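You operate a simulated robot arm through the tools that you are given. There is no shell and no other tool.

The job below is to be done with a simulated robot arm. You get a single attempt, and the scene is never put back.

## Task
Put things in order on the top of the gauge bench. At the end: the clear check cup from the top of the gauge bench stands where the green lettuce stood; the grey trough plug stands where the clear check cup stood; the blue sleeve stands on top of the black roller; the green lettuce from the top of the gauge bench is in the small white crate; whatever was shut is shut again. Leave all else as you found it, and nothing knocked over.

Only the result counts: the job must be done as asked and must still hold three seconds after the hand-in. Knocking over, shifting, dropping, spilling or breaking anything else fails it.

## Robot
A 6-joint arm with a two-finger parallel gripper, fixed in place. Base frame: the origin is at the foot of the arm, x ahead of it, y to its left, z up; the work surface is at about z = 0.3. Readings come in cm, degrees, newtons and seconds.
With the tool pointing down near the work surface it reaches from about 14 to 58 cm from the base axis. Its first joint turns from -66.0 to 66.0 degrees. Payload 2.1 kg.
Tool frame: the origin (TCP) lies between the finger pads and is the grasp point; the fingertips stand 3 cm ahead of it; z points along the fingers, y is the line along which they close. Largest opening 9.4 cm; finger width 2.8, thickness 1; the body of the gripper, 5 by 9.6 cm, starts 5.5 cm behind the TCP.
Orientation is that of the tool frame in the base frame, as a unit quaternion [x, y, z, w]. With the fingers straight down and closing along the base's y, the tool's x points along the base's -x, its y along +y and its z along -z.

## Interface
- The arm moves only by the tool send_rows. Its argument "rows" is a list of rows, each a list of 3 entries, a list of its own where there are three numbers: the shift along the base's x, y, z in cm, then the turn, a rotation vector about the base's x, y, z in degrees, then the opening, from 0 (shut) to 1 (fully open). In form: [[[tx, ty, tz], [ax, ay, az], grip], ...]. A call has 1 to 20 rows; each row is the pose to reach, as a shift and turn from the pose commanded when the call began. Each row takes 0.2 s and may step no farther than 5 cm and 8.6 degrees from the row before; otherwise, or with a gripper value out of range, the whole call is refused. Where a pose cannot be reached the arm comes as near as it can. A force on the tool above 40 N (or 10 N above the force at the start of the call, whichever is more), or a blocked arm, ends the call early, and 0.2 s more pass. Each finger travels about 7.2 cm/s and halts on what it meets, pressing with about 20 N; the grip force reading is that of the motor and also rises with nothing between the fingers. The clock runs only during rows and for 0.2 s after the last one: add rows that repeat a pose to give the fingers time. It gives the time, the measured TCP pose, the force on the tool (base axes), the opening and the grip force at its end, in the units of the frame above (readings bear some noise), with the torque about the TCP (base axes, N m) and any sound that the robot's microphone picked up.
- Cameras (640 x 400 px; columns grow to the right, rows downward): "scene" is fixed at [4.22, -36.53, 47.66]; the picture's right is [0.86, -0.51, 0.00], its down [-0.32, -0.54, -0.78] and it looks along [0.39, 0.67, -0.63] (base axes); focal length 301 px, centre (320, 200). "wrist" rides on the gripper at [7.6, 1.4, -10.3] in the tool frame; the picture's right is [-0.18, 0.98, 0.00], its down [-0.75, -0.14, -0.64] and it looks along [-0.63, -0.12, 0.77] (tool axes); focal length 243 px, centre (320, 200). There is no depth. A picture from a camera that has moved, and an enlarged one, comes with that camera's place and axes in the base frame and with its lens.
- grab_frame(camera): a new picture of that camera. No time passes.
- close_up(camera, box): a new picture of the part [left, top, right, bottom] of that camera's present view, enlarged. No time passes.
- hand_in(): hands the job in; it is judged then, once.

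Nothing tells you positions but the pictures and the camera data. Unless the task says otherwise, let go and move clear before handing in.

The tools are called as a command line: name --argument value ..., lists and objects as JSON in quotes. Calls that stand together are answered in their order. send_rows: Moves the arm, as the interface text tells. Its arguments: {"type":"object","properties":{"rows":{"type":"array","items":{"type":"array"}}},"required":["rows"]} The other tools are called the same way: grab_frame (camera) takes a picture; close_up (camera, box) takes an enlarged picture of a part of a camera's view; hand_in () hands the job in.

At the start:

```text
clock: 0.0
position: [33.54, -6.49, 29.28]
ee_rot: [0.0, 1.0, 0.001, 0.0]
wrist_force: [-1.6, 1.0, 0.2]
ft_torque: [0.01, -0.04, -0.01]
opening: 9.42
grip_force: 0.1
```

scene: 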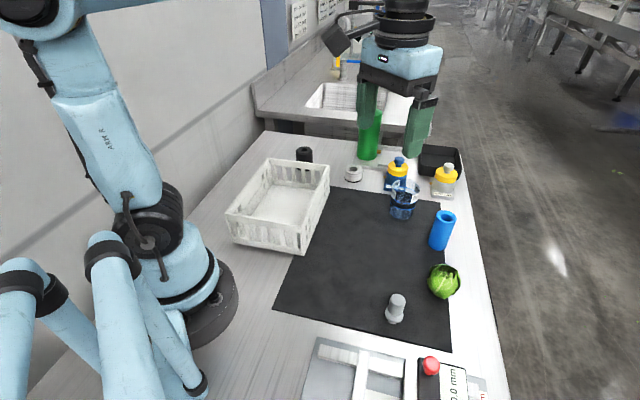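
wrist: 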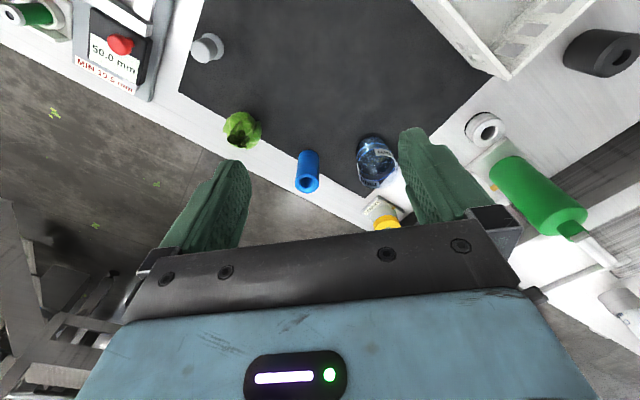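

I see a bench with a black mat, a white crate, a lettuce, a blue sleeve, a clear cup, a grey plug, a black roller and various bottles. I'll take enlarged pictures first to identify things and work out where they stand.

close_up --camera "scene" --box '[330, 130, 490, 230]'

close_up --camera "scene" --box '[340, 200, 500, 300]'

close_up --camera "scene" --box '[220, 130, 380, 230]'

close_up --camera "scene" --box '[290, 270, 498, 400]'

close_up --camera "wrist" --box '[280, 80, 440, 240]'

close_up --camera "wrist" --box '[440, 20, 640, 260]'

```text
4.00 times, centred on (410, 180) of scene
camera zoom: at [4.22, -36.53, 47.66], right [0.86, -0.51, 0.0], down [-0.32, -0.54, -0.78], along [0.39, 0.67, -0.63], focal length 1203 px, centre (-40, 280)
```

zoom: 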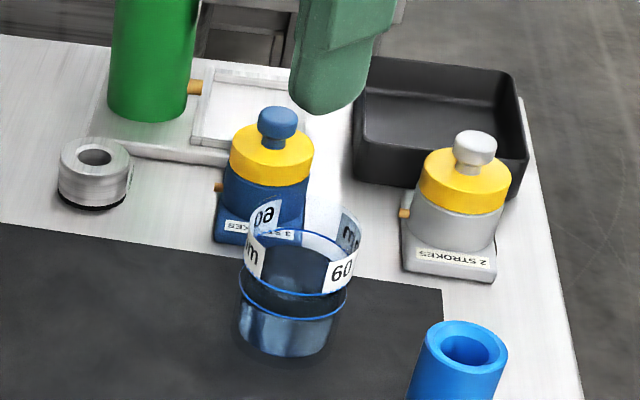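

```text
4.00 times, centred on (420, 250) of scene
camera zoom: at [4.22, -36.53, 47.66], right [0.86, -0.51, 0.0], down [-0.32, -0.54, -0.78], along [0.39, 0.67, -0.63], focal length 1203 px, centre (-80, 0)
```

zoom: 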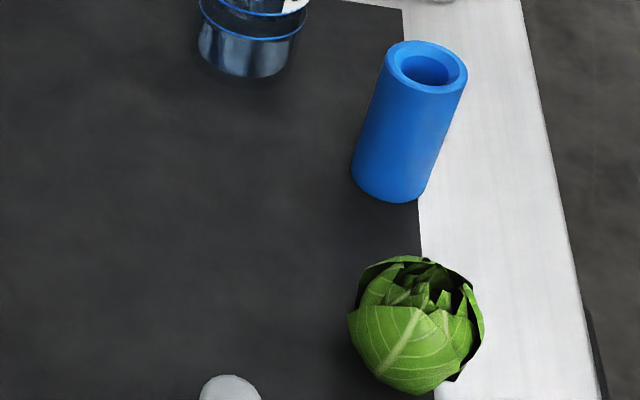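

```text
4.00 times, centred on (300, 180) of scene
camera zoom: at [4.22, -36.53, 47.66], right [0.86, -0.51, 0.0], down [-0.32, -0.54, -0.78], along [0.39, 0.67, -0.63], focal length 1203 px, centre (400, 280)
```

zoom: 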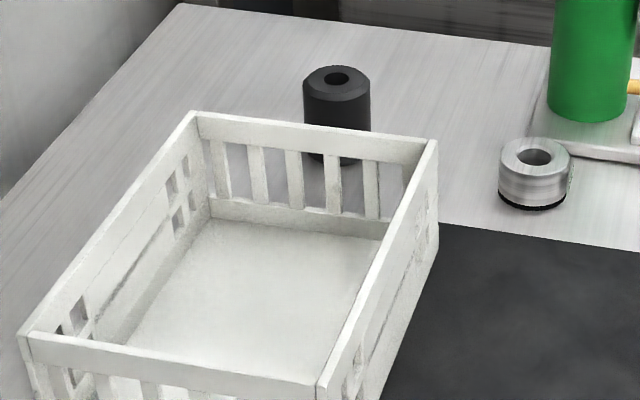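

```text
3.08 times, centred on (394, 335) of scene
camera zoom: at [4.22, -36.53, 47.66], right [0.86, -0.51, 0.0], down [-0.32, -0.54, -0.78], along [0.39, 0.67, -0.63], focal length 926 px, centre (92, -215)
```

zoom: 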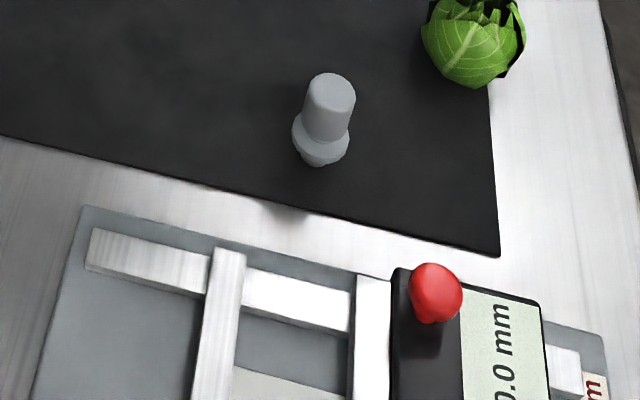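

```text
2.50 times, centred on (360, 160) of wrist
camera zoom: at [25.95, -4.91, 39.4], right [0.18, 0.98, 0.0], down [0.75, -0.14, 0.64], along [0.63, -0.12, -0.77], focal length 606 px, centre (220, 300)
```

zoom: 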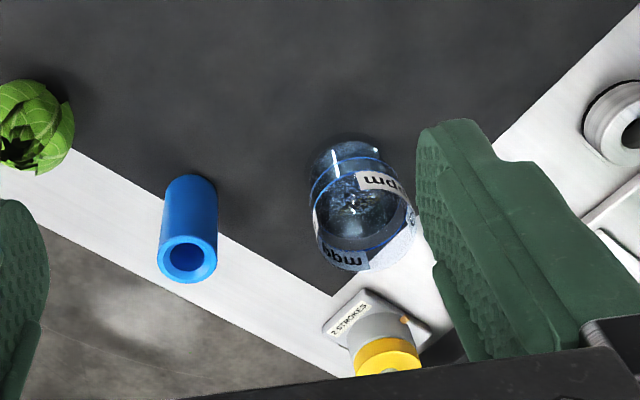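

```text
1.67 times, centred on (540, 140) of wrist
camera zoom: at [25.95, -4.91, 39.4], right [0.18, 0.98, 0.0], down [0.75, -0.14, 0.64], along [0.63, -0.12, -0.77], focal length 404 px, centre (-47, 300)
```

zoom: 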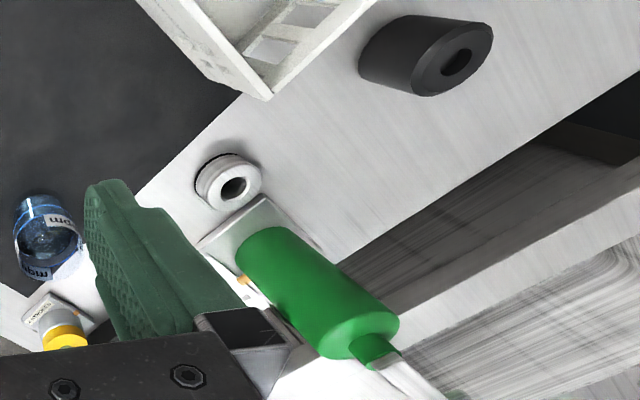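

The lettuce looks to be near (39.3, -19.8), the sleeve near (47.5, -11.4), the cup near (47.7, -0.4), the plug near (28.3, -19.5), the roller near (37.4, 28.6), and the crate centre near (24.5, 14.8). I'll take closer looks at the cup and then move above the lettuce to refine its position.

close_up --camera "scene" --box '[375, 170, 439, 230]'

send_rows --rows '[[[0.95, -2.2, -2.1], [0, 0, 0], 1], [[1.9, -4.4, -4.2], [0, 0, 0], 1], [[2.85, -6.6, -6.4], [0, 0, 0], 1], [[3.8, -8.8, -8.6], [0, 0, 0], 1], [[4.75, -11.0, -10.8], [0, 0, 0], 1], [[5.7, -13.3, -13.0], [0, 0, 0], 1], [[5.7, -13.3, -13.0], [0, 0, 0], 1]]'

```text
6.67 times, centred on (407, 200) of scene
camera zoom: at [4.22, -36.53, 47.66], right [0.86, -0.51, 0.0], down [-0.32, -0.54, -0.78], along [0.39, 0.67, -0.63], focal length 2005 px, centre (-260, 200)
```

zoom: 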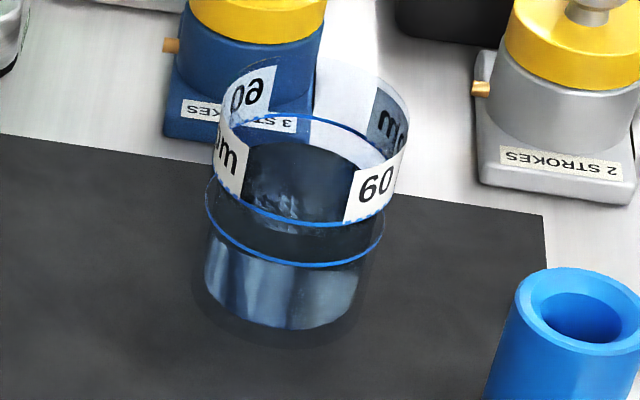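

```text
clock: 1.6
position: [39.25, -19.98, 16.2]
ee_rot: [0.0, 1.0, 0.0, 0.0]
wrist_force: [0.2, 0.6, 0.3]
ft_torque: [0.0, -0.01, -0.05]
opening: 9.4
grip_force: 0.0
```

The arm is above the lettuce; the cup appears to have level lines and possibly liquid, so I'll treat it as full. I take wrist and scene pictures to line up on the lettuce.

grab_frame --camera "wrist"

grab_frame --camera "scene"

```text
taken
camera wrist: at [31.61, -18.39, 26.24], right [0.18, 0.98, 0.0], down [0.75, -0.14, 0.64], along [0.63, -0.12, -0.77], focal length 243 px, centre (320, 200)
```

wrist: 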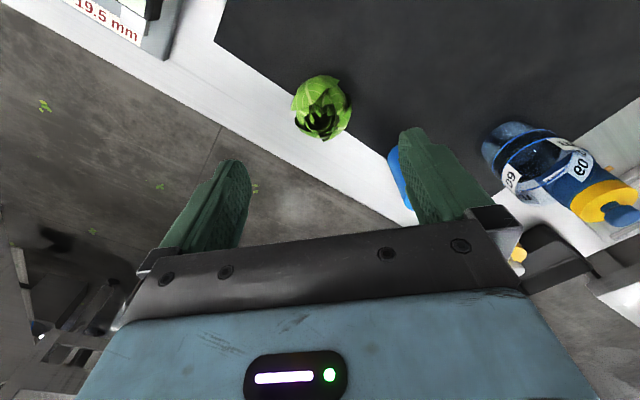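

```text
taken
```

scene: 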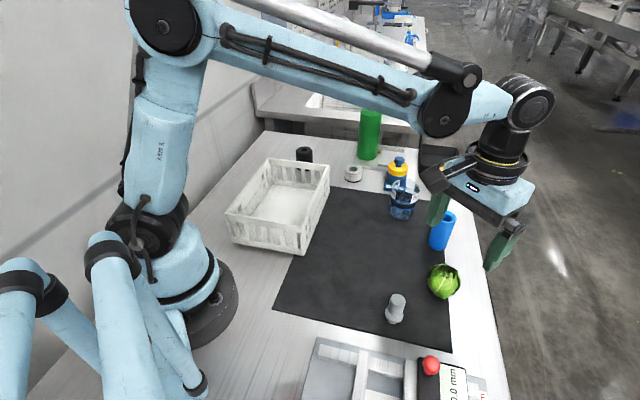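

The lettuce centre works out at about (39.5, -19.7), about 6 cm across. I'll lower straight over it and close the fingers.

send_rows --rows '[[[0.25, 0.05, -2.5], [0, 0, 0], 1], [[0.25, 0.05, -5.0], [0, 0, 0], 1], [[0.25, 0.05, -7.5], [0, 0, 0], 1], [[0.25, 0.05, -9.5], [0, 0, 0], 1], [[0.25, 0.05, -11.0], [0, 0, 0], 1], [[0.25, 0.05, -12.2], [0, 0, 0], 1], [[0.25, 0.05, -12.2], [0, 0, 0], 1]]'

grab_frame --camera "scene"

grab_frame --camera "wrist"

```text
clock: 3.2
position: [39.52, -19.72, 3.9]
ee_rot: [0.0, 1.0, -0.001, 0.0]
wrist_force: [-0.1, -0.5, 0.0]
ft_torque: [0.01, 0.0, 0.0]
opening: 9.42
grip_force: 0.1
```

```text
taken
```

scene: 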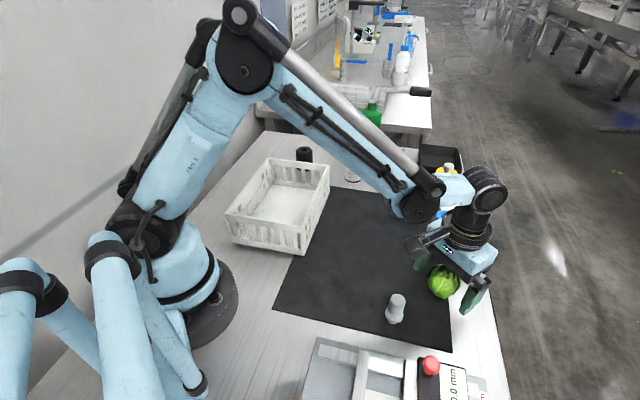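

```text
taken
camera wrist: at [31.93, -18.2, 14.19], right [0.18, 0.98, 0.0], down [0.75, -0.14, 0.64], along [0.63, -0.12, -0.77], focal length 243 px, centre (320, 200)
```

wrist: 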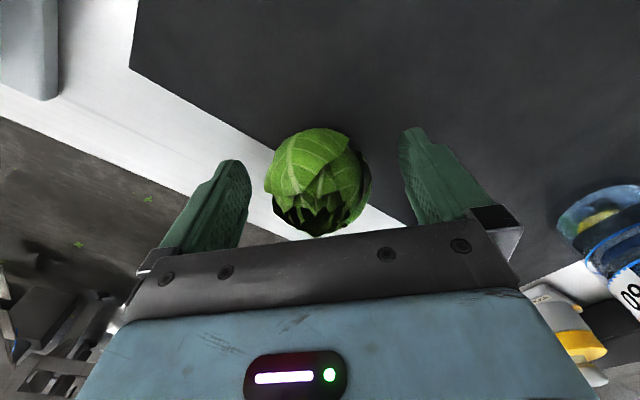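

The lettuce sits centred between the fingers. I close gently and check the reading.

send_rows --rows '[[[0, 0, 0], [0, 0, 0], 0.75], [[0, 0, 0], [0, 0, 0], 0.65], [[0, 0, 0], [0, 0, 0], 0.58], [[0, 0, 0], [0, 0, 0], 0.5], [[0, 0, 0], [0, 0, 0], 0.5]]'

grab_frame --camera "wrist"

```text
clock: 4.4
position: [39.51, -19.68, 3.97]
ee_rot: [0.0, 1.0, -0.001, 0.0]
wrist_force: [-0.6, -0.5, 0.4]
ft_torque: [0.04, 0.02, -0.03]
opening: 5.85
grip_force: 20.1
```

```text
taken
camera wrist: at [31.93, -18.2, 14.21], right [0.18, 0.98, 0.0], down [0.75, -0.14, 0.64], along [0.63, -0.12, -0.77], focal length 243 px, centre (320, 200)
```

wrist: 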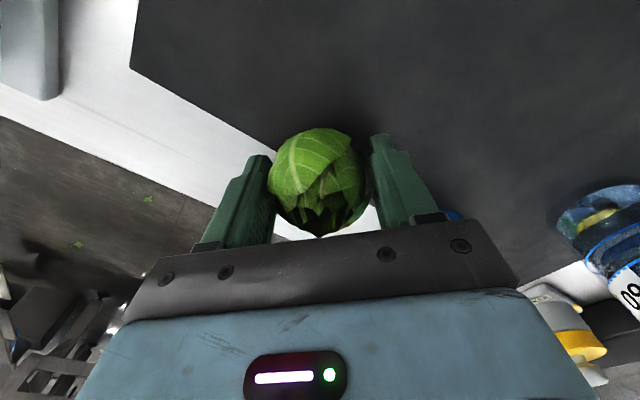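

The lettuce is held at a 5.85 cm opening. I lift it and carry it over the middle of the crate.

send_rows --rows '[[[0, 0, 1.5], [0, 0, 0], 0.5], [[0, 0, 4.5], [0, 0, 0], 0.5], [[0, 0, 8], [0, 0, 0], 0.5], [[0, 0, 11.5], [0, 0, 0], 0.5], [[-1.0, 2.2, 13.5], [0, 0, 0], 0.5], [[-2.5, 5.5, 14], [0, 0, 0], 0.5], [[-4.0, 9.2, 14], [0, 0, 0], 0.5], [[-5.6, 12.9, 14], [0, 0, 0], 0.5], [[-7.2, 16.6, 14], [0, 0, 0], 0.5], [[-8.8, 20.3, 14], [0, 0, 0], 0.5], [[-10.4, 24.0, 14], [0, 0, 0], 0.5], [[-12.0, 27.6, 14], [0, 0, 0], 0.5], [[-13.5, 31.0, 14], [0, 0, 0], 0.5], [[-14.5, 33.5, 14], [0, 0, 0], 0.5], [[-15, 34.5, 14], [0, 0, 0], 0.5], [[-15, 34.5, 14], [0, 0, 0], 0.5]]'

grab_frame --camera "wrist"

grab_frame --camera "scene"

```text
clock: 7.8
position: [24.47, 14.9, 18.11]
ee_rot: [0.0, 1.0, -0.001, 0.0]
wrist_force: [0.0, -0.4, -1.2]
ft_torque: [0.0, -0.02, -0.01]
opening: 5.87
grip_force: 20.1
```

```text
taken
camera wrist: at [16.93, 16.41, 28.21], right [0.18, 0.98, 0.0], down [0.75, -0.14, 0.64], along [0.63, -0.12, -0.77], focal length 243 px, centre (320, 200)
```

wrist: 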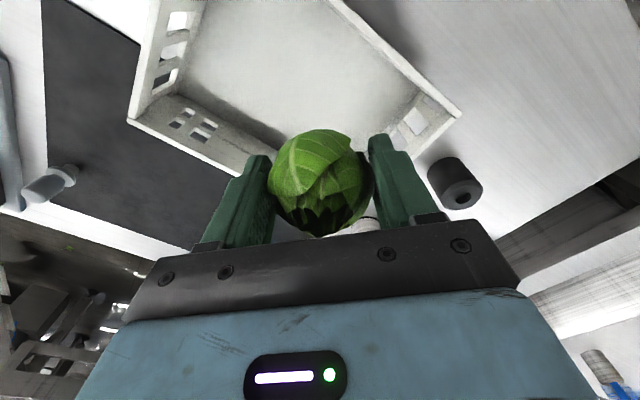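

```text
taken
```

scene: 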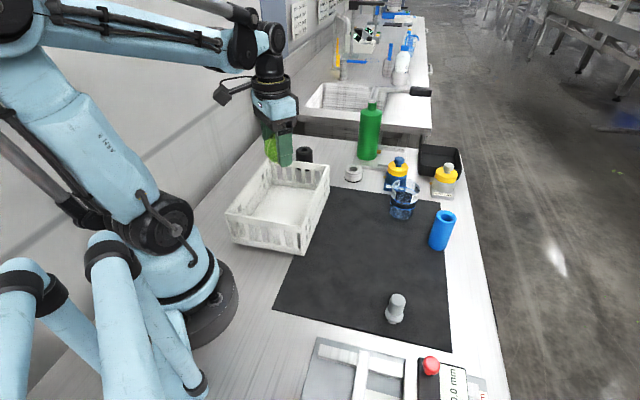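

With both views, the crate rim is about 8.9 cm high and its centre near (23.8, 12.9). I shift to that centre and lower the lettuce in.

send_rows --rows '[[[-0.4, -1.0, 0], [0, 0, 0], 0.5], [[-0.7, -2.0, -1.0], [0, 0, 0], 0.5], [[-0.7, -2.0, -3.5], [0, 0, 0], 0.5], [[-0.7, -2.0, -6.0], [0, 0, 0], 0.5], [[-0.7, -2.0, -8.5], [0, 0, 0], 0.5], [[-0.7, -2.0, -10.5], [0, 0, 0], 0.5], [[-0.7, -2.0, -12.0], [0, 0, 0], 0.5], [[-0.7, -2.0, -12.5], [0, 0, 0], 0.5], [[-0.7, -2.0, -12.5], [0, 0, 0], 0.5]]'

grab_frame --camera "wrist"

grab_frame --camera "scene"

```text
clock: 9.8
position: [23.87, 12.82, 5.53]
ee_rot: [0.0, 1.0, 0.0, 0.001]
wrist_force: [0.6, 0.4, -1.0]
ft_torque: [0.01, 0.02, 0.01]
opening: 5.85
grip_force: 20.1
```

```text
taken
camera wrist: at [16.24, 14.32, 15.69], right [0.18, 0.98, 0.0], down [0.75, -0.14, 0.64], along [0.63, -0.12, -0.77], focal length 243 px, centre (320, 200)
```

wrist: 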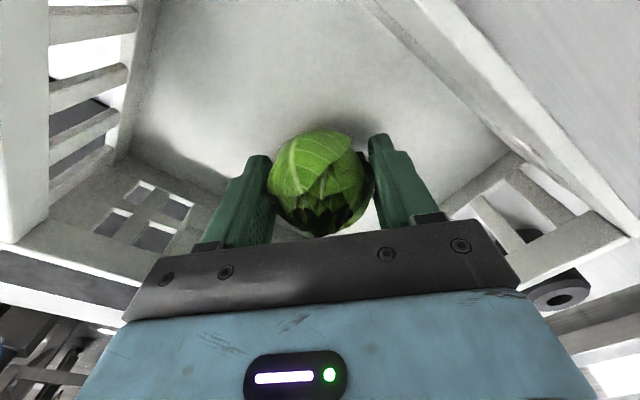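

```text
taken
```

scene: 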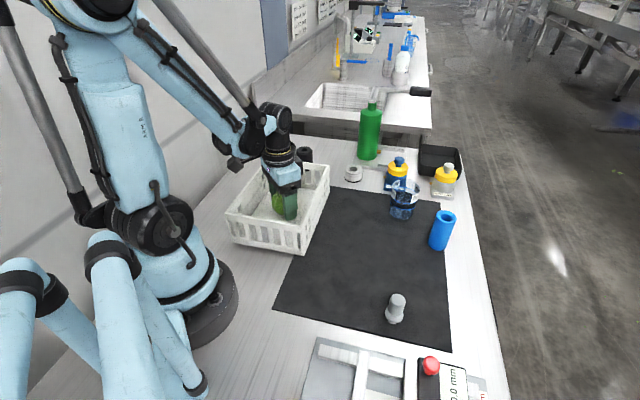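

The lettuce hangs well clear of the crate walls. I lower in small steps and watch the force for the touch on the crate floor.

send_rows --rows '[[[0, 0, -0.2], [0, 0, 0], 0.5], [[0, 0, -0.4], [0, 0, 0], 0.5], [[0, 0, -0.6], [0, 0, 0], 0.5], [[0, 0, -0.7], [0, 0, 0], 0.5]]'

```text
clock: 10.8
position: [23.8, 12.79, 4.93]
ee_rot: [0.0, 1.0, 0.0, 0.0]
wrist_force: [-2.7, 0.5, 17.2]
ft_torque: [-0.09, -0.1, -0.01]
opening: 5.87
grip_force: 20.1
```

The lettuce has touched the crate floor (about 17 N up). I ease up slightly, let go and rise straight out.

send_rows --rows '[[[0, 0, 0.2], [0, 0, 0], 0.5], [[0, 0, 0.2], [0, 0, 0], 0.65], [[0, 0, 0.2], [0, 0, 0], 0.78], [[0, 0, 0.2], [0, 0, 0], 0.85], [[0, 0, 0.2], [0, 0, 0], 0.85], [[0, 0, 2.0], [0, 0, 0], 0.85], [[0, 0, 5.0], [0, 0, 0], 0.85], [[0, 0, 8.5], [0, 0, 0], 0.85], [[0, 0, 12], [0, 0, 0], 0.85], [[0, 0, 15], [0, 0, 0], 0.85], [[0, 0, 15], [0, 0, 0], 0.85]]'

grab_frame --camera "wrist"

grab_frame --camera "scene"

```text
clock: 13.2
position: [24.05, 12.8, 20.05]
ee_rot: [-0.001, 1.0, 0.0, 0.0]
wrist_force: [0.0, -0.2, 0.0]
ft_torque: [-0.06, 0.01, 0.04]
opening: 8.01
grip_force: 0.1
```

```text
taken
camera wrist: at [16.35, 14.38, 30.13], right [0.18, 0.98, 0.0], down [0.75, -0.14, 0.64], along [0.63, -0.12, -0.77], focal length 243 px, centre (320, 200)
```

wrist: 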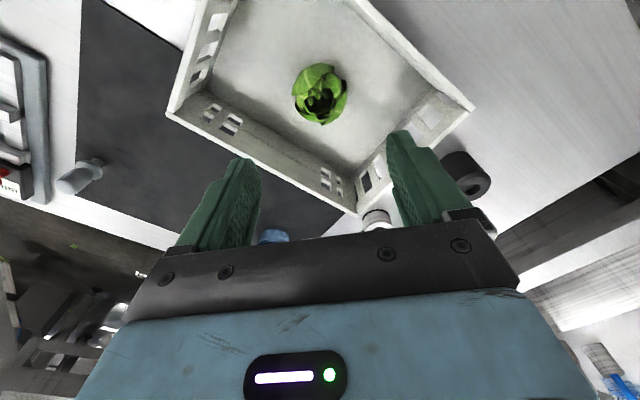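

```text
taken
```

scene: 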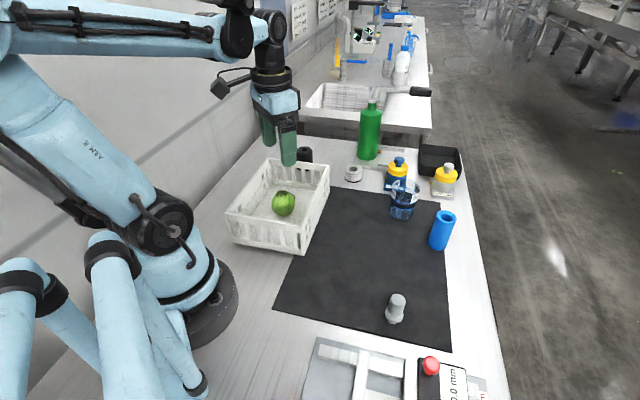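

The lettuce stands in the crate with nothing else disturbed. Next I go above the cup, near (47.6, -0.3), and look down at it.

send_rows --rows '[[[2.5, -1.4, 0], [0, 0, 0], 0.9], [[5.5, -3.1, 0], [0, 0, 0], 1], [[9, -5.0, 0], [0, 0, 0], 1], [[12.5, -7.0, 0], [0, 0, 0], 1], [[16, -9, 0], [0, 0, 0], 1], [[19.5, -10.9, -0.5], [0, 0, 0], 1], [[22, -12.3, -1], [0, 0, 0], 1], [[23.5, -13.1, -2], [0, 0, 0], 1], [[23.5, -13.1, -2], [0, 0, 0], 1], [[23.5, -13.1, -2], [0, 0, 0], 1]]'

grab_frame --camera "wrist"

close_up --camera "wrist" --box '[220, 40, 420, 200]'

```text
clock: 15.4
position: [47.47, -0.29, 17.89]
ee_rot: [0.001, 1.0, 0.0, 0.001]
wrist_force: [0.0, -0.2, 0.8]
ft_torque: [-0.01, -0.04, 0.0]
opening: 9.39
grip_force: 0.1
```

```text
taken
camera wrist: at [39.88, 1.24, 28.03], right [0.18, 0.98, 0.0], down [0.75, -0.14, 0.64], along [0.63, -0.12, -0.77], focal length 243 px, centre (320, 200)
```

wrist: 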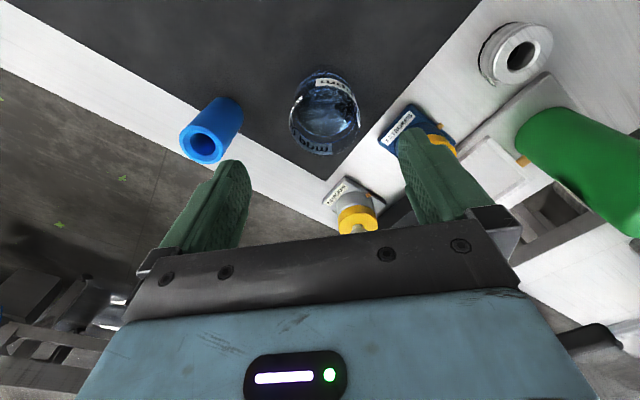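

```text
2.50 times, centred on (320, 120) of wrist
camera zoom: at [39.88, 1.24, 28.03], right [0.18, 0.98, 0.0], down [0.75, -0.14, 0.64], along [0.63, -0.12, -0.77], focal length 606 px, centre (320, 400)
```

zoom: 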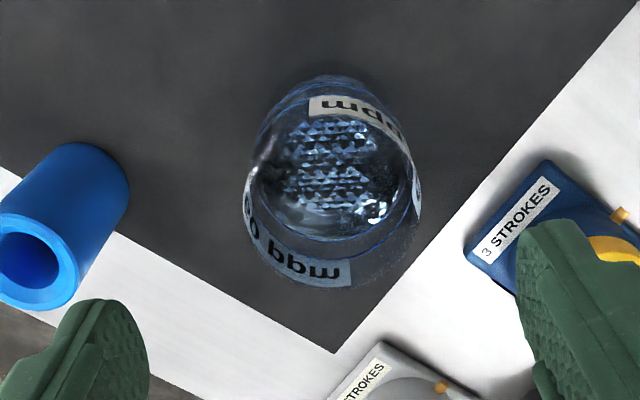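

The cup (labelled "60 ppm", possibly with liquid) works out at about (48.25, 0.15), rim near z = 7.5. I line up and descend part way to check the alignment before going around it.

send_rows --rows '[[[0.4, 0.15, -1.5], [0, 0, 0], 1], [[0.77, 0.31, -4.0], [0, 0, 0], 1], [[0.77, 0.31, -6.0], [0, 0, 0], 1], [[0.77, 0.31, -6.0], [0, 0, 0], 1]]'

grab_frame --camera "wrist"

grab_frame --camera "scene"

```text
clock: 16.4
position: [48.26, -0.03, 11.9]
ee_rot: [0.0, 1.0, -0.001, 0.0]
wrist_force: [0.7, 0.4, -0.7]
ft_torque: [0.02, 0.04, 0.0]
opening: 9.4
grip_force: 0.1
```

```text
taken
camera wrist: at [40.52, 1.54, 22.06], right [0.18, 0.98, 0.0], down [0.75, -0.14, 0.64], along [0.63, -0.12, -0.77], focal length 243 px, centre (320, 200)
```

wrist: 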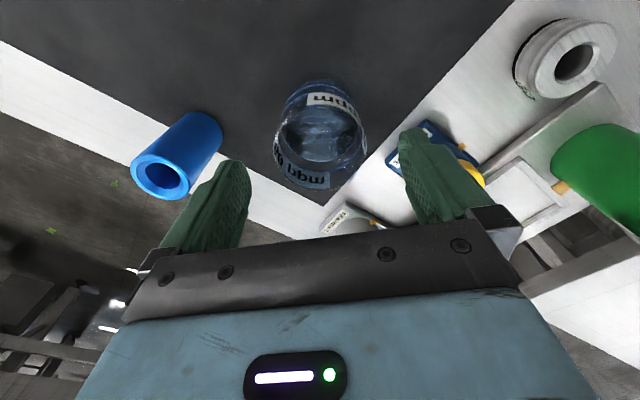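

```text
taken
```

scene: 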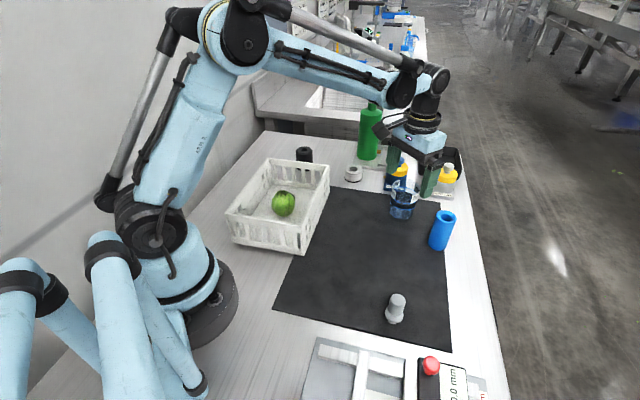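

close_up --camera "wrist" --box '[240, 60, 400, 220]'

```text
2.50 times, centred on (320, 140) of wrist
camera zoom: at [40.52, 1.54, 22.06], right [0.18, 0.98, 0.0], down [0.75, -0.14, 0.64], along [0.63, -0.12, -0.77], focal length 606 px, centre (320, 350)
```

zoom: 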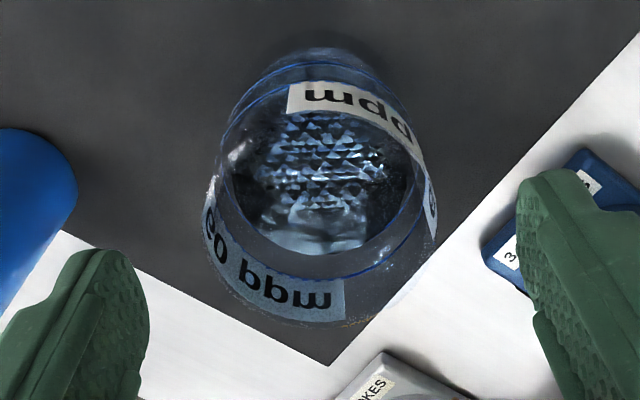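

Using the two wrist views, the cup centre is at about (47.65, 0.2), so I shift back 0.45 cm and lower around it with the fingers fully open.

send_rows --rows '[[[-0.45, 0.05, -1.0], [0, 0, 0], 1], [[-0.45, 0.05, -2.5], [0, 0, 0], 1], [[-0.45, 0.05, -4.0], [0, 0, 0], 1], [[-0.45, 0.05, -5.5], [0, 0, 0], 1], [[-0.45, 0.05, -6.8], [0, 0, 0], 1], [[-0.45, 0.05, -7.6], [0, 0, 0], 1], [[-0.45, 0.05, -7.6], [0, 0, 0], 1]]'

grab_frame --camera "wrist"

close_up --camera "scene" --box '[340, 130, 500, 250]'

```text
clock: 18.0
position: [47.64, 0.02, 4.18]
ee_rot: [0.0, 1.0, 0.0, 0.0]
wrist_force: [-0.8, -0.5, 0.5]
ft_torque: [-0.01, 0.01, -0.01]
opening: 9.39
grip_force: 0.0
```

```text
taken
camera wrist: at [40.13, 1.58, 14.35], right [0.18, 0.98, 0.0], down [0.75, -0.14, 0.64], along [0.63, -0.12, -0.77], focal length 243 px, centre (320, 200)
```

wrist: 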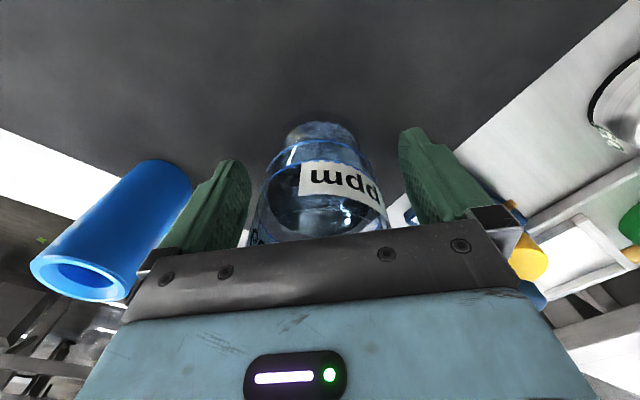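

```text
3.33 times, centred on (420, 190) of scene
camera zoom: at [4.22, -36.53, 47.66], right [0.86, -0.51, 0.0], down [-0.32, -0.54, -0.78], along [0.39, 0.67, -0.63], focal length 1003 px, centre (-13, 233)
```

zoom: 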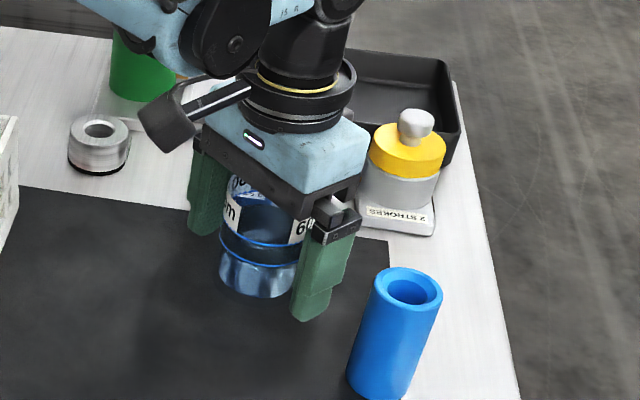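

The fingers straddle the cup cleanly. I close slowly and read where they meet it.

send_rows --rows '[[[0, 0, 0], [0, 0, 0], 0.85], [[0, 0, 0], [0, 0, 0], 0.75], [[0, 0, 0], [0, 0, 0], 0.69], [[0, 0, 0], [0, 0, 0], 0.65], [[0, 0, 0], [0, 0, 0], 0.63], [[0, 0, 0], [0, 0, 0], 0.63]]'

```text
clock: 19.4
position: [47.69, 0.04, 4.21]
ee_rot: [0.0, 1.0, -0.001, 0.0]
wrist_force: [-0.8, -1.0, 0.6]
ft_torque: [-0.01, 0.01, 0.03]
opening: 6.09
grip_force: 19.4
```

The cup is held at 6.09 cm. I lift it slightly and slowly to check it comes up cleanly.

send_rows --rows '[[[0, 0, 0.3], [0, 0, 0], 0.62], [[0, 0, 0.8], [0, 0, 0], 0.62], [[0, 0, 1.6], [0, 0, 0], 0.62], [[0, 0, 2.6], [0, 0, 0], 0.62], [[0, 0, 3.3], [0, 0, 0], 0.62], [[0, 0, 3.5], [0, 0, 0], 0.62], [[0, 0, 3.5], [0, 0, 0], 0.62]]'

close_up --camera "scene" --box '[340, 130, 500, 250]'

grab_frame --camera "wrist"

```text
clock: 21.0
position: [47.64, 0.06, 7.84]
ee_rot: [0.0, 1.0, 0.001, 0.002]
wrist_force: [-0.1, -0.3, -0.9]
ft_torque: [-0.02, 0.0, 0.02]
opening: 6.09
grip_force: 19.4
```

```text
3.33 times, centred on (420, 190) of scene
camera zoom: at [4.22, -36.53, 47.66], right [0.86, -0.51, 0.0], down [-0.32, -0.54, -0.78], along [0.39, 0.67, -0.63], focal length 1003 px, centre (-13, 233)
```

zoom: 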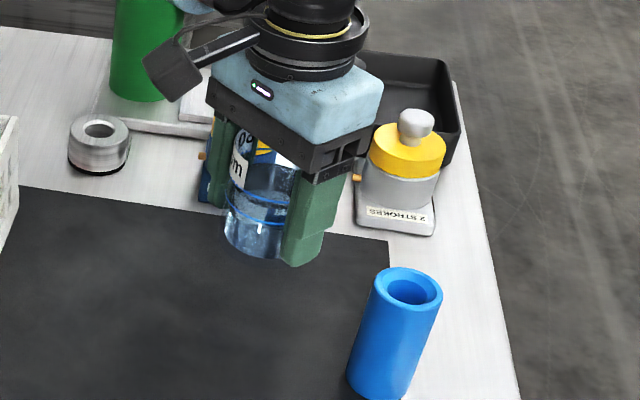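

```text
taken
camera wrist: at [40.01, 1.59, 17.95], right [0.18, 0.98, 0.0], down [0.75, -0.14, 0.64], along [0.63, -0.12, -0.77], focal length 243 px, centre (320, 200)
```

wrist: 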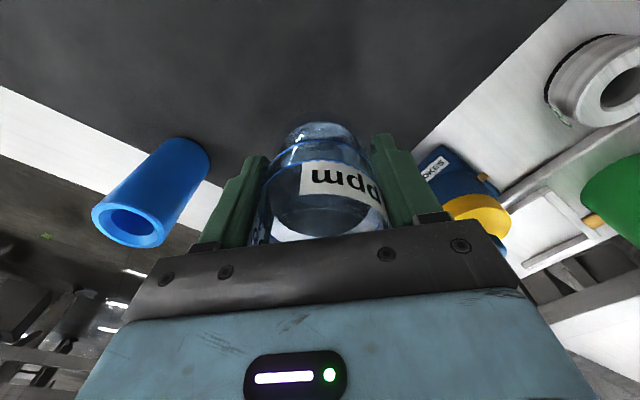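

The cup is up, upright and steady. I raise it higher, then carry it slowly toward the lettuce's old spot, passing clear of the blue sleeve.

send_rows --rows '[[[0, 0, 0.4], [0, 0, 0], 0.62], [[0, 0, 1.2], [0, 0, 0], 0.62], [[0, 0, 2.4], [0, 0, 0], 0.62], [[0, 0, 3.8], [0, 0, 0], 0.62], [[0, 0, 5.2], [0, 0, 0], 0.62], [[0, 0, 6.3], [0, 0, 0], 0.62], [[0, 0, 6.9], [0, 0, 0], 0.62], [[0, 0, 7.0], [0, 0, 0], 0.62], [[0, 0, 7.0], [0, 0, 0], 0.62]]'

send_rows --rows '[[[-0.12, -0.3, 0], [0, 0, 0], 0.62], [[-0.38, -0.9, 0], [0, 0, 0], 0.62], [[-0.77, -1.85, 0], [0, 0, 0], 0.62], [[-1.28, -3.1, 0], [0, 0, 0], 0.62], [[-1.9, -4.6, 0], [0, 0, 0], 0.62], [[-2.57, -6.2, 0], [0, 0, 0], 0.62], [[-3.23, -7.8, 0], [0, 0, 0], 0.62], [[-3.9, -9.4, 0], [0, 0, 0], 0.62], [[-4.55, -11.0, 0], [0, 0, 0], 0.62], [[-5.2, -12.6, 0], [0, 0, 0], 0.62], [[-5.88, -14.2, 0], [0, 0, 0], 0.62], [[-6.5, -15.7, 0], [0, 0, 0], 0.62], [[-7.04, -17.0, 0], [0, 0, 0], 0.62], [[-7.5, -18.1, 0], [0, 0, 0], 0.62], [[-7.85, -18.95, 0], [0, 0, 0], 0.62], [[-8.08, -19.5, 0], [0, 0, 0], 0.62], [[-8.2, -19.8, 0], [0, 0, 0], 0.62], [[-8.2, -19.8, 0], [0, 0, 0], 0.62]]'

grab_frame --camera "scene"

grab_frame --camera "wrist"

```text
clock: 23.0
position: [47.67, 0.1, 14.86]
ee_rot: [0.0, 1.0, 0.0, 0.0]
wrist_force: [-0.3, 0.4, -1.1]
ft_torque: [-0.02, -0.01, -0.03]
opening: 6.09
grip_force: 19.8
```

```text
clock: 26.8
position: [39.31, -19.75, 14.72]
ee_rot: [0.001, 1.0, 0.0, -0.001]
wrist_force: [0.6, -0.3, -0.8]
ft_torque: [0.02, 0.0, 0.0]
opening: 6.12
grip_force: 20.1
```

```text
taken
```

scene: 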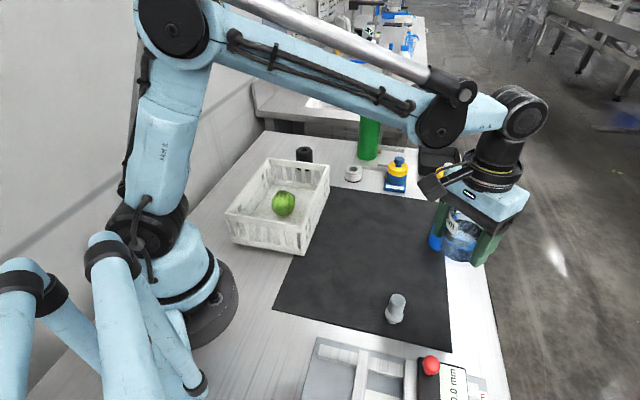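

```text
taken
camera wrist: at [31.83, -18.18, 24.9], right [0.18, 0.98, 0.0], down [0.75, -0.14, 0.64], along [0.63, -0.12, -0.77], focal length 243 px, centre (320, 200)
```

wrist: 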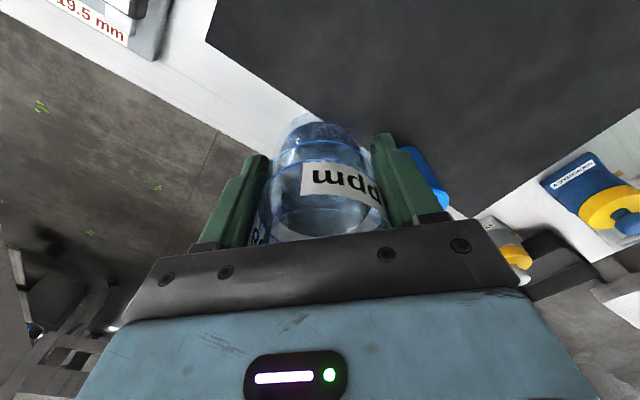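

The cup is over the lettuce's old spot, upright. I lower it slowly, stopping just above the surface.

send_rows --rows '[[[0.1, 0, -0.4], [0, 0, 0], 0.62], [[0.1, 0, -1.2], [0, 0, 0], 0.62], [[0.1, 0, -2.4], [0, 0, 0], 0.62], [[0.1, 0, -3.8], [0, 0, 0], 0.62], [[0.1, 0, -5.2], [0, 0, 0], 0.62], [[0.1, 0, -6.6], [0, 0, 0], 0.62], [[0.1, 0, -7.9], [0, 0, 0], 0.62], [[0.1, 0, -8.9], [0, 0, 0], 0.62], [[0.1, 0, -9.6], [0, 0, 0], 0.62], [[0.1, 0, -10.0], [0, 0, 0], 0.62], [[0.1, 0, -10.1], [0, 0, 0], 0.62], [[0.1, 0, -10.1], [0, 0, 0], 0.62]]'

grab_frame --camera "wrist"

close_up --camera "scene" --box '[380, 210, 500, 310]'

```text
clock: 29.4
position: [39.48, -19.68, 4.7]
ee_rot: [0.001, 1.0, 0.0, -0.001]
wrist_force: [-0.3, -0.2, -1.3]
ft_torque: [0.0, 0.02, 0.01]
opening: 6.09
grip_force: 20.2
```

```text
taken
camera wrist: at [31.92, -18.2, 14.8], right [0.18, 0.98, 0.0], down [0.75, -0.14, 0.64], along [0.63, -0.12, -0.77], focal length 243 px, centre (320, 200)
```

wrist: 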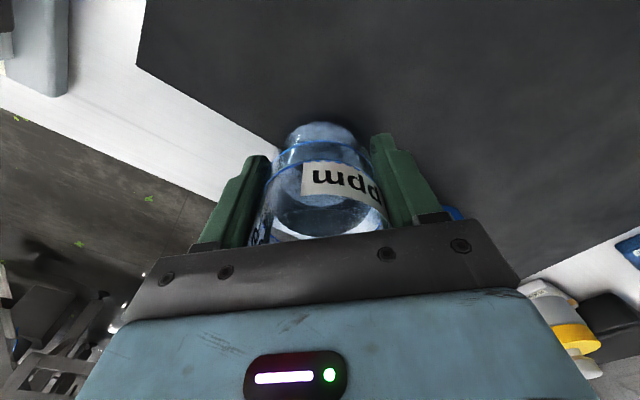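

```text
4.00 times, centred on (440, 260) of scene
camera zoom: at [4.22, -36.53, 47.66], right [0.86, -0.51, 0.0], down [-0.32, -0.54, -0.78], along [0.39, 0.67, -0.63], focal length 1203 px, centre (-160, -40)
```

zoom: 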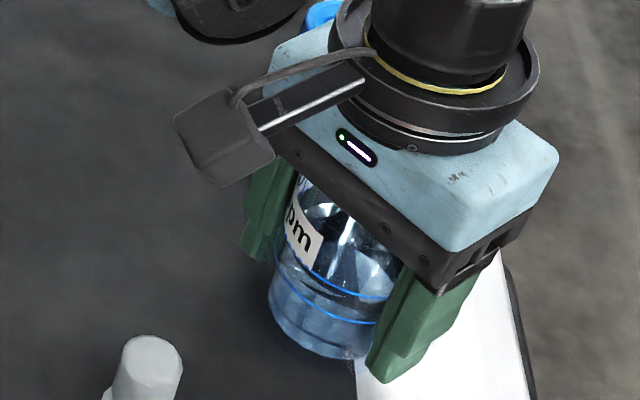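

The cup bottom is about 0.45 cm above the surface. I lower in tiny steps to touch.

send_rows --rows '[[[0, 0, -0.15], [0, 0, 0], 0.62], [[0, 0, -0.28], [0, 0, 0], 0.62], [[0, 0, -0.38], [0, 0, 0], 0.62], [[0, 0, -0.44], [0, 0, 0], 0.62]]'

```text
clock: 30.4
position: [39.44, -19.79, 4.24]
ee_rot: [-0.001, 1.0, 0.0, 0.0]
wrist_force: [0.0, -0.2, 13.7]
ft_torque: [0.07, 0.02, 0.01]
opening: 6.07
grip_force: 20.3
```

Contact with 13.7 N. I ease off slightly, open slowly, and rise straight up.

send_rows --rows '[[[0, 0, 0.06], [0, 0, 0], 0.62], [[0, 0, 0.06], [0, 0, 0], 0.65], [[0, 0, 0.06], [0, 0, 0], 0.7], [[0, 0, 0.06], [0, 0, 0], 0.8], [[0, 0, 0.06], [0, 0, 0], 0.92], [[0, 0, 0.06], [0, 0, 0], 1], [[0, 0, 0.06], [0, 0, 0], 1]]'

grab_frame --camera "wrist"

close_up --camera "scene" --box '[380, 210, 500, 310]'

```text
clock: 32.0
position: [39.45, -19.78, 4.32]
ee_rot: [0.001, 1.0, -0.001, 0.0]
wrist_force: [0.4, 0.3, -0.4]
ft_torque: [0.02, 0.0, 0.01]
opening: 9.4
grip_force: 0.0
```

```text
taken
camera wrist: at [31.92, -18.22, 14.44], right [0.18, 0.98, 0.0], down [0.75, -0.14, 0.64], along [0.63, -0.12, -0.77], focal length 243 px, centre (320, 200)
```

wrist: 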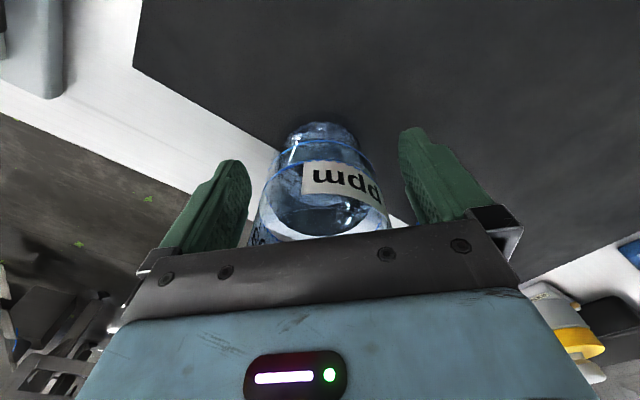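

```text
4.00 times, centred on (440, 260) of scene
camera zoom: at [4.22, -36.53, 47.66], right [0.86, -0.51, 0.0], down [-0.32, -0.54, -0.78], along [0.39, 0.67, -0.63], focal length 1203 px, centre (-160, -40)
```

zoom: 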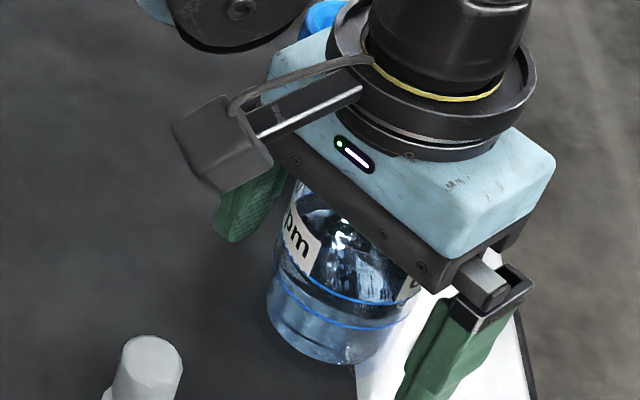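

The cup stands on its own. I rise clear and move above the grey plug for a look.

send_rows --rows '[[[0, 0, 1.0], [0, 0, 0], 1], [[0, 0, 3.0], [0, 0, 0], 1], [[0, 0, 6.0], [0, 0, 0], 1], [[0, 0, 9.0], [0, 0, 0], 1], [[0, 0, 11.5], [0, 0, 0], 1], [[-2, 0, 12.5], [0, 0, 0], 1], [[-5, 0, 12.5], [0, 0, 0], 1], [[-8, 0.2, 12.5], [0, 0, 0], 1], [[-10.5, 0.4, 12.5], [0, 0, 0], 1], [[-11.3, 0.5, 12.5], [0, 0, 0], 1], [[-11.3, 0.5, 12.5], [0, 0, 0], 1]]'

grab_frame --camera "wrist"

grab_frame --camera "scene"

close_up --camera "wrist" --box '[220, 40, 420, 200]'

```text
clock: 34.4
position: [28.14, -19.09, 16.8]
ee_rot: [0.0, 1.0, 0.0, 0.0]
wrist_force: [0.8, 0.1, 0.4]
ft_torque: [0.01, 0.01, -0.01]
opening: 9.41
grip_force: 0.1
```

```text
taken
camera wrist: at [20.42, -17.57, 26.93], right [0.18, 0.98, 0.0], down [0.75, -0.14, 0.64], along [0.63, -0.12, -0.77], focal length 243 px, centre (320, 200)
```

wrist: 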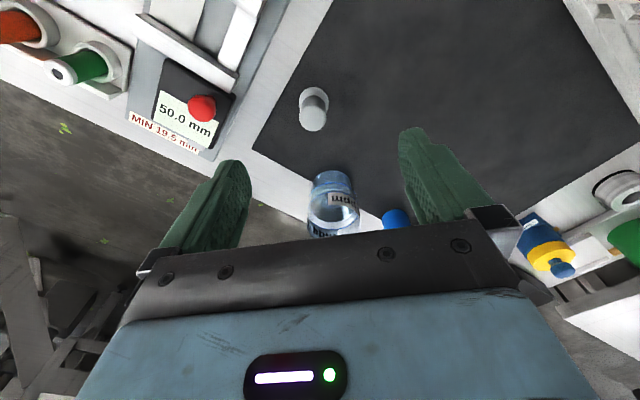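

```text
taken
```

scene: 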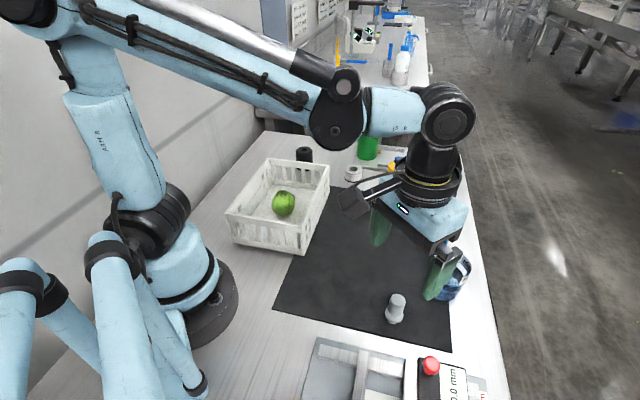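

```text
2.50 times, centred on (320, 120) of wrist
camera zoom: at [20.42, -17.57, 26.93], right [0.18, 0.98, 0.0], down [0.75, -0.14, 0.64], along [0.63, -0.12, -0.77], focal length 606 px, centre (320, 400)
```

zoom: 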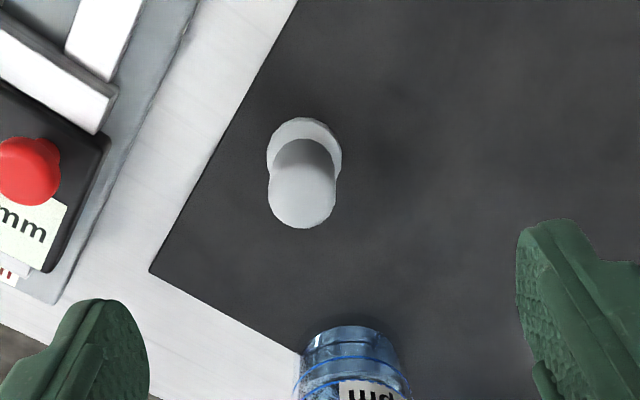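

close_up --camera "scene" --box '[372, 280, 420, 330]'

close_up --camera "wrist" --box '[280, 70, 350, 150]'

close_up --camera "scene" --box '[420, 235, 500, 310]'

```text
8.00 times, centred on (396, 305) of scene
camera zoom: at [4.22, -36.53, 47.66], right [0.86, -0.51, 0.0], down [-0.32, -0.54, -0.78], along [0.39, 0.67, -0.63], focal length 2406 px, centre (-288, -640)
```

zoom: 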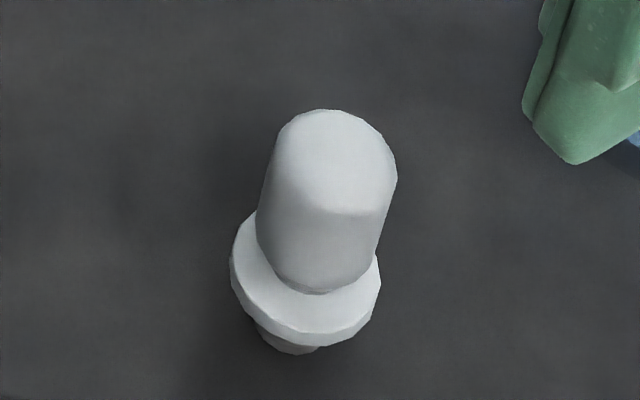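

```text
5.00 times, centred on (315, 110) of wrist
camera zoom: at [20.42, -17.57, 26.93], right [0.18, 0.98, 0.0], down [0.75, -0.14, 0.64], along [0.63, -0.12, -0.77], focal length 1213 px, centre (345, 650)
```

zoom: 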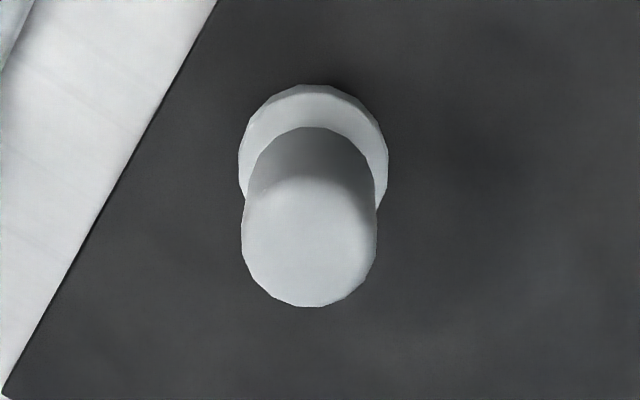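

```text
5.33 times, centred on (460, 272) of scene
camera zoom: at [4.22, -36.53, 47.66], right [0.86, -0.51, 0.0], down [-0.32, -0.54, -0.78], along [0.39, 0.67, -0.63], focal length 1604 px, centre (-427, -187)
```

zoom: 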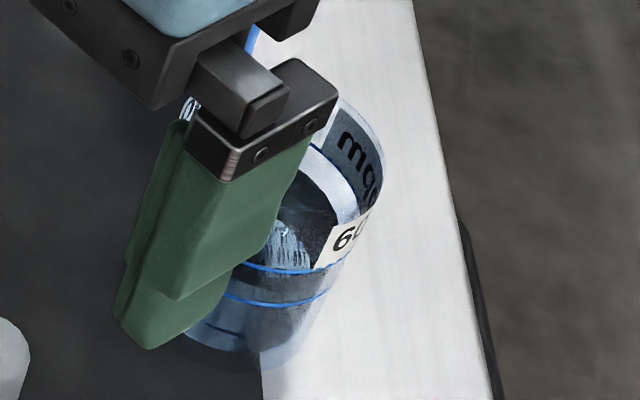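

The plug is at about (28.25, -19.72): its handle runs from z ≈ 2.2 to 5.9, with a flange below. I'll grip only the handle, with the fingers part-open to stay clear of the gauge.

send_rows --rows '[[[0.1, -0.4, -1.0], [0, 0, 0], 0.8], [[0.23, -0.75, -2.5], [0, 0, 0], 0.6], [[0.23, -0.75, -4.5], [0, 0, 0], 0.57], [[0.23, -0.75, -6.5], [0, 0, 0], 0.57], [[0.23, -0.75, -7.5], [0, 0, 0], 0.57], [[0.23, -0.75, -7.5], [0, 0, 0], 0.57]]'

grab_frame --camera "wrist"

grab_frame --camera "scene"

```text
clock: 35.8
position: [28.44, -19.9, 9.1]
ee_rot: [0.0, 1.0, 0.0, 0.0]
wrist_force: [-0.4, -0.3, -0.2]
ft_torque: [0.01, 0.0, 0.01]
opening: 5.36
grip_force: 0.1
```

```text
taken
camera wrist: at [20.79, -18.33, 19.33], right [0.18, 0.98, 0.0], down [0.75, -0.14, 0.64], along [0.63, -0.12, -0.77], focal length 243 px, centre (320, 200)
```

wrist: 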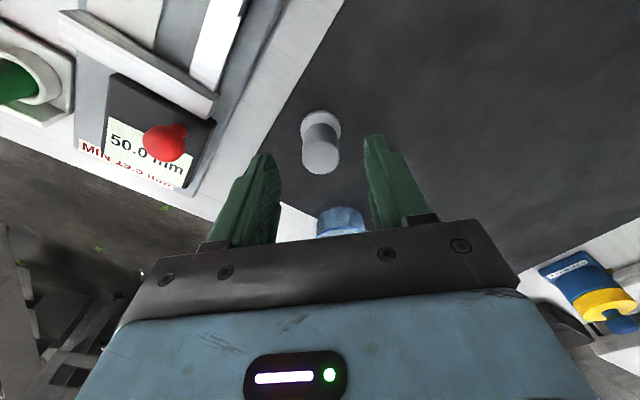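

```text
taken
```

scene: 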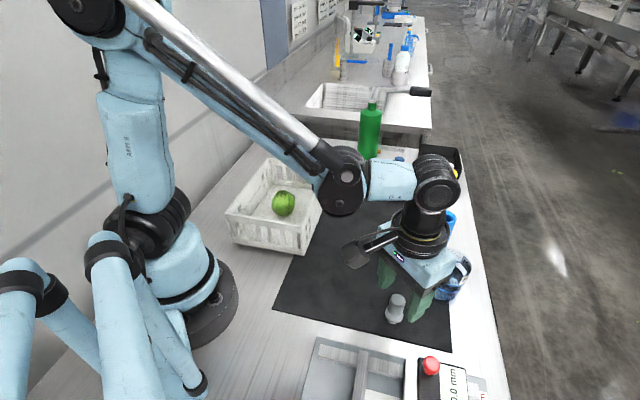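

The plug lines up with the gap. I descend so the fingertips stay just above the flange and close slowly.

send_rows --rows '[[[-0.05, 0.03, -1.2], [0, 0, 0], 0.57], [[-0.05, 0.03, -2.2], [0, 0, 0], 0.57], [[-0.05, 0.03, -3.0], [0, 0, 0], 0.57], [[-0.05, 0.03, -3.4], [0, 0, 0], 0.57], [[-0.05, 0.03, -3.4], [0, 0, 0], 0.57]]'

close_up --camera "scene" --box '[350, 240, 470, 340]'

grab_frame --camera "wrist"

```text
clock: 37.0
position: [28.41, -20.0, 5.87]
ee_rot: [0.0, 1.0, 0.0, 0.0]
wrist_force: [0.0, 0.7, 0.5]
ft_torque: [0.03, -0.03, 0.02]
opening: 5.41
grip_force: 0.0
```

```text
4.00 times, centred on (410, 290) of scene
camera zoom: at [4.22, -36.53, 47.66], right [0.86, -0.51, 0.0], down [-0.32, -0.54, -0.78], along [0.39, 0.67, -0.63], focal length 1203 px, centre (-40, -160)
```

zoom: 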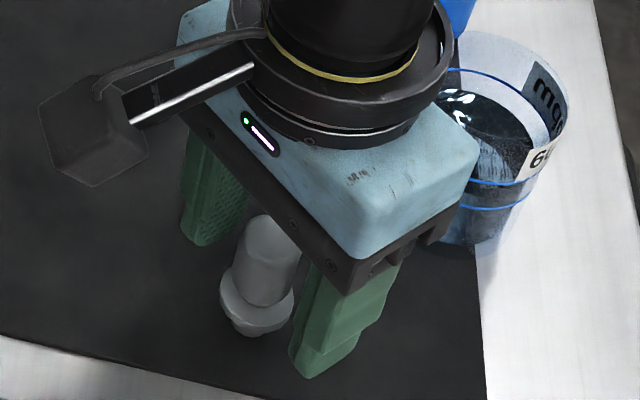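

```text
taken
camera wrist: at [20.73, -18.41, 16.0], right [0.18, 0.98, 0.0], down [0.75, -0.14, 0.64], along [0.63, -0.12, -0.77], focal length 243 px, centre (320, 200)
```

wrist: 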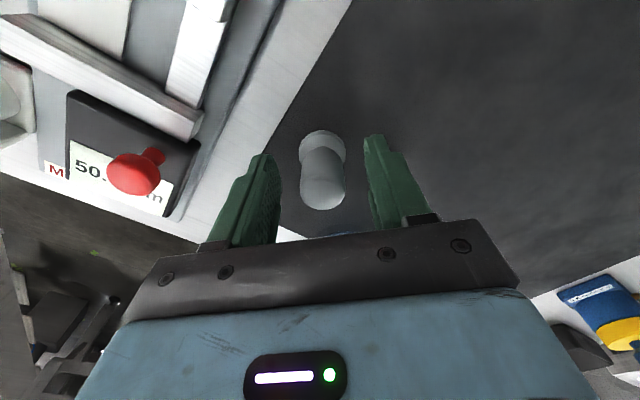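

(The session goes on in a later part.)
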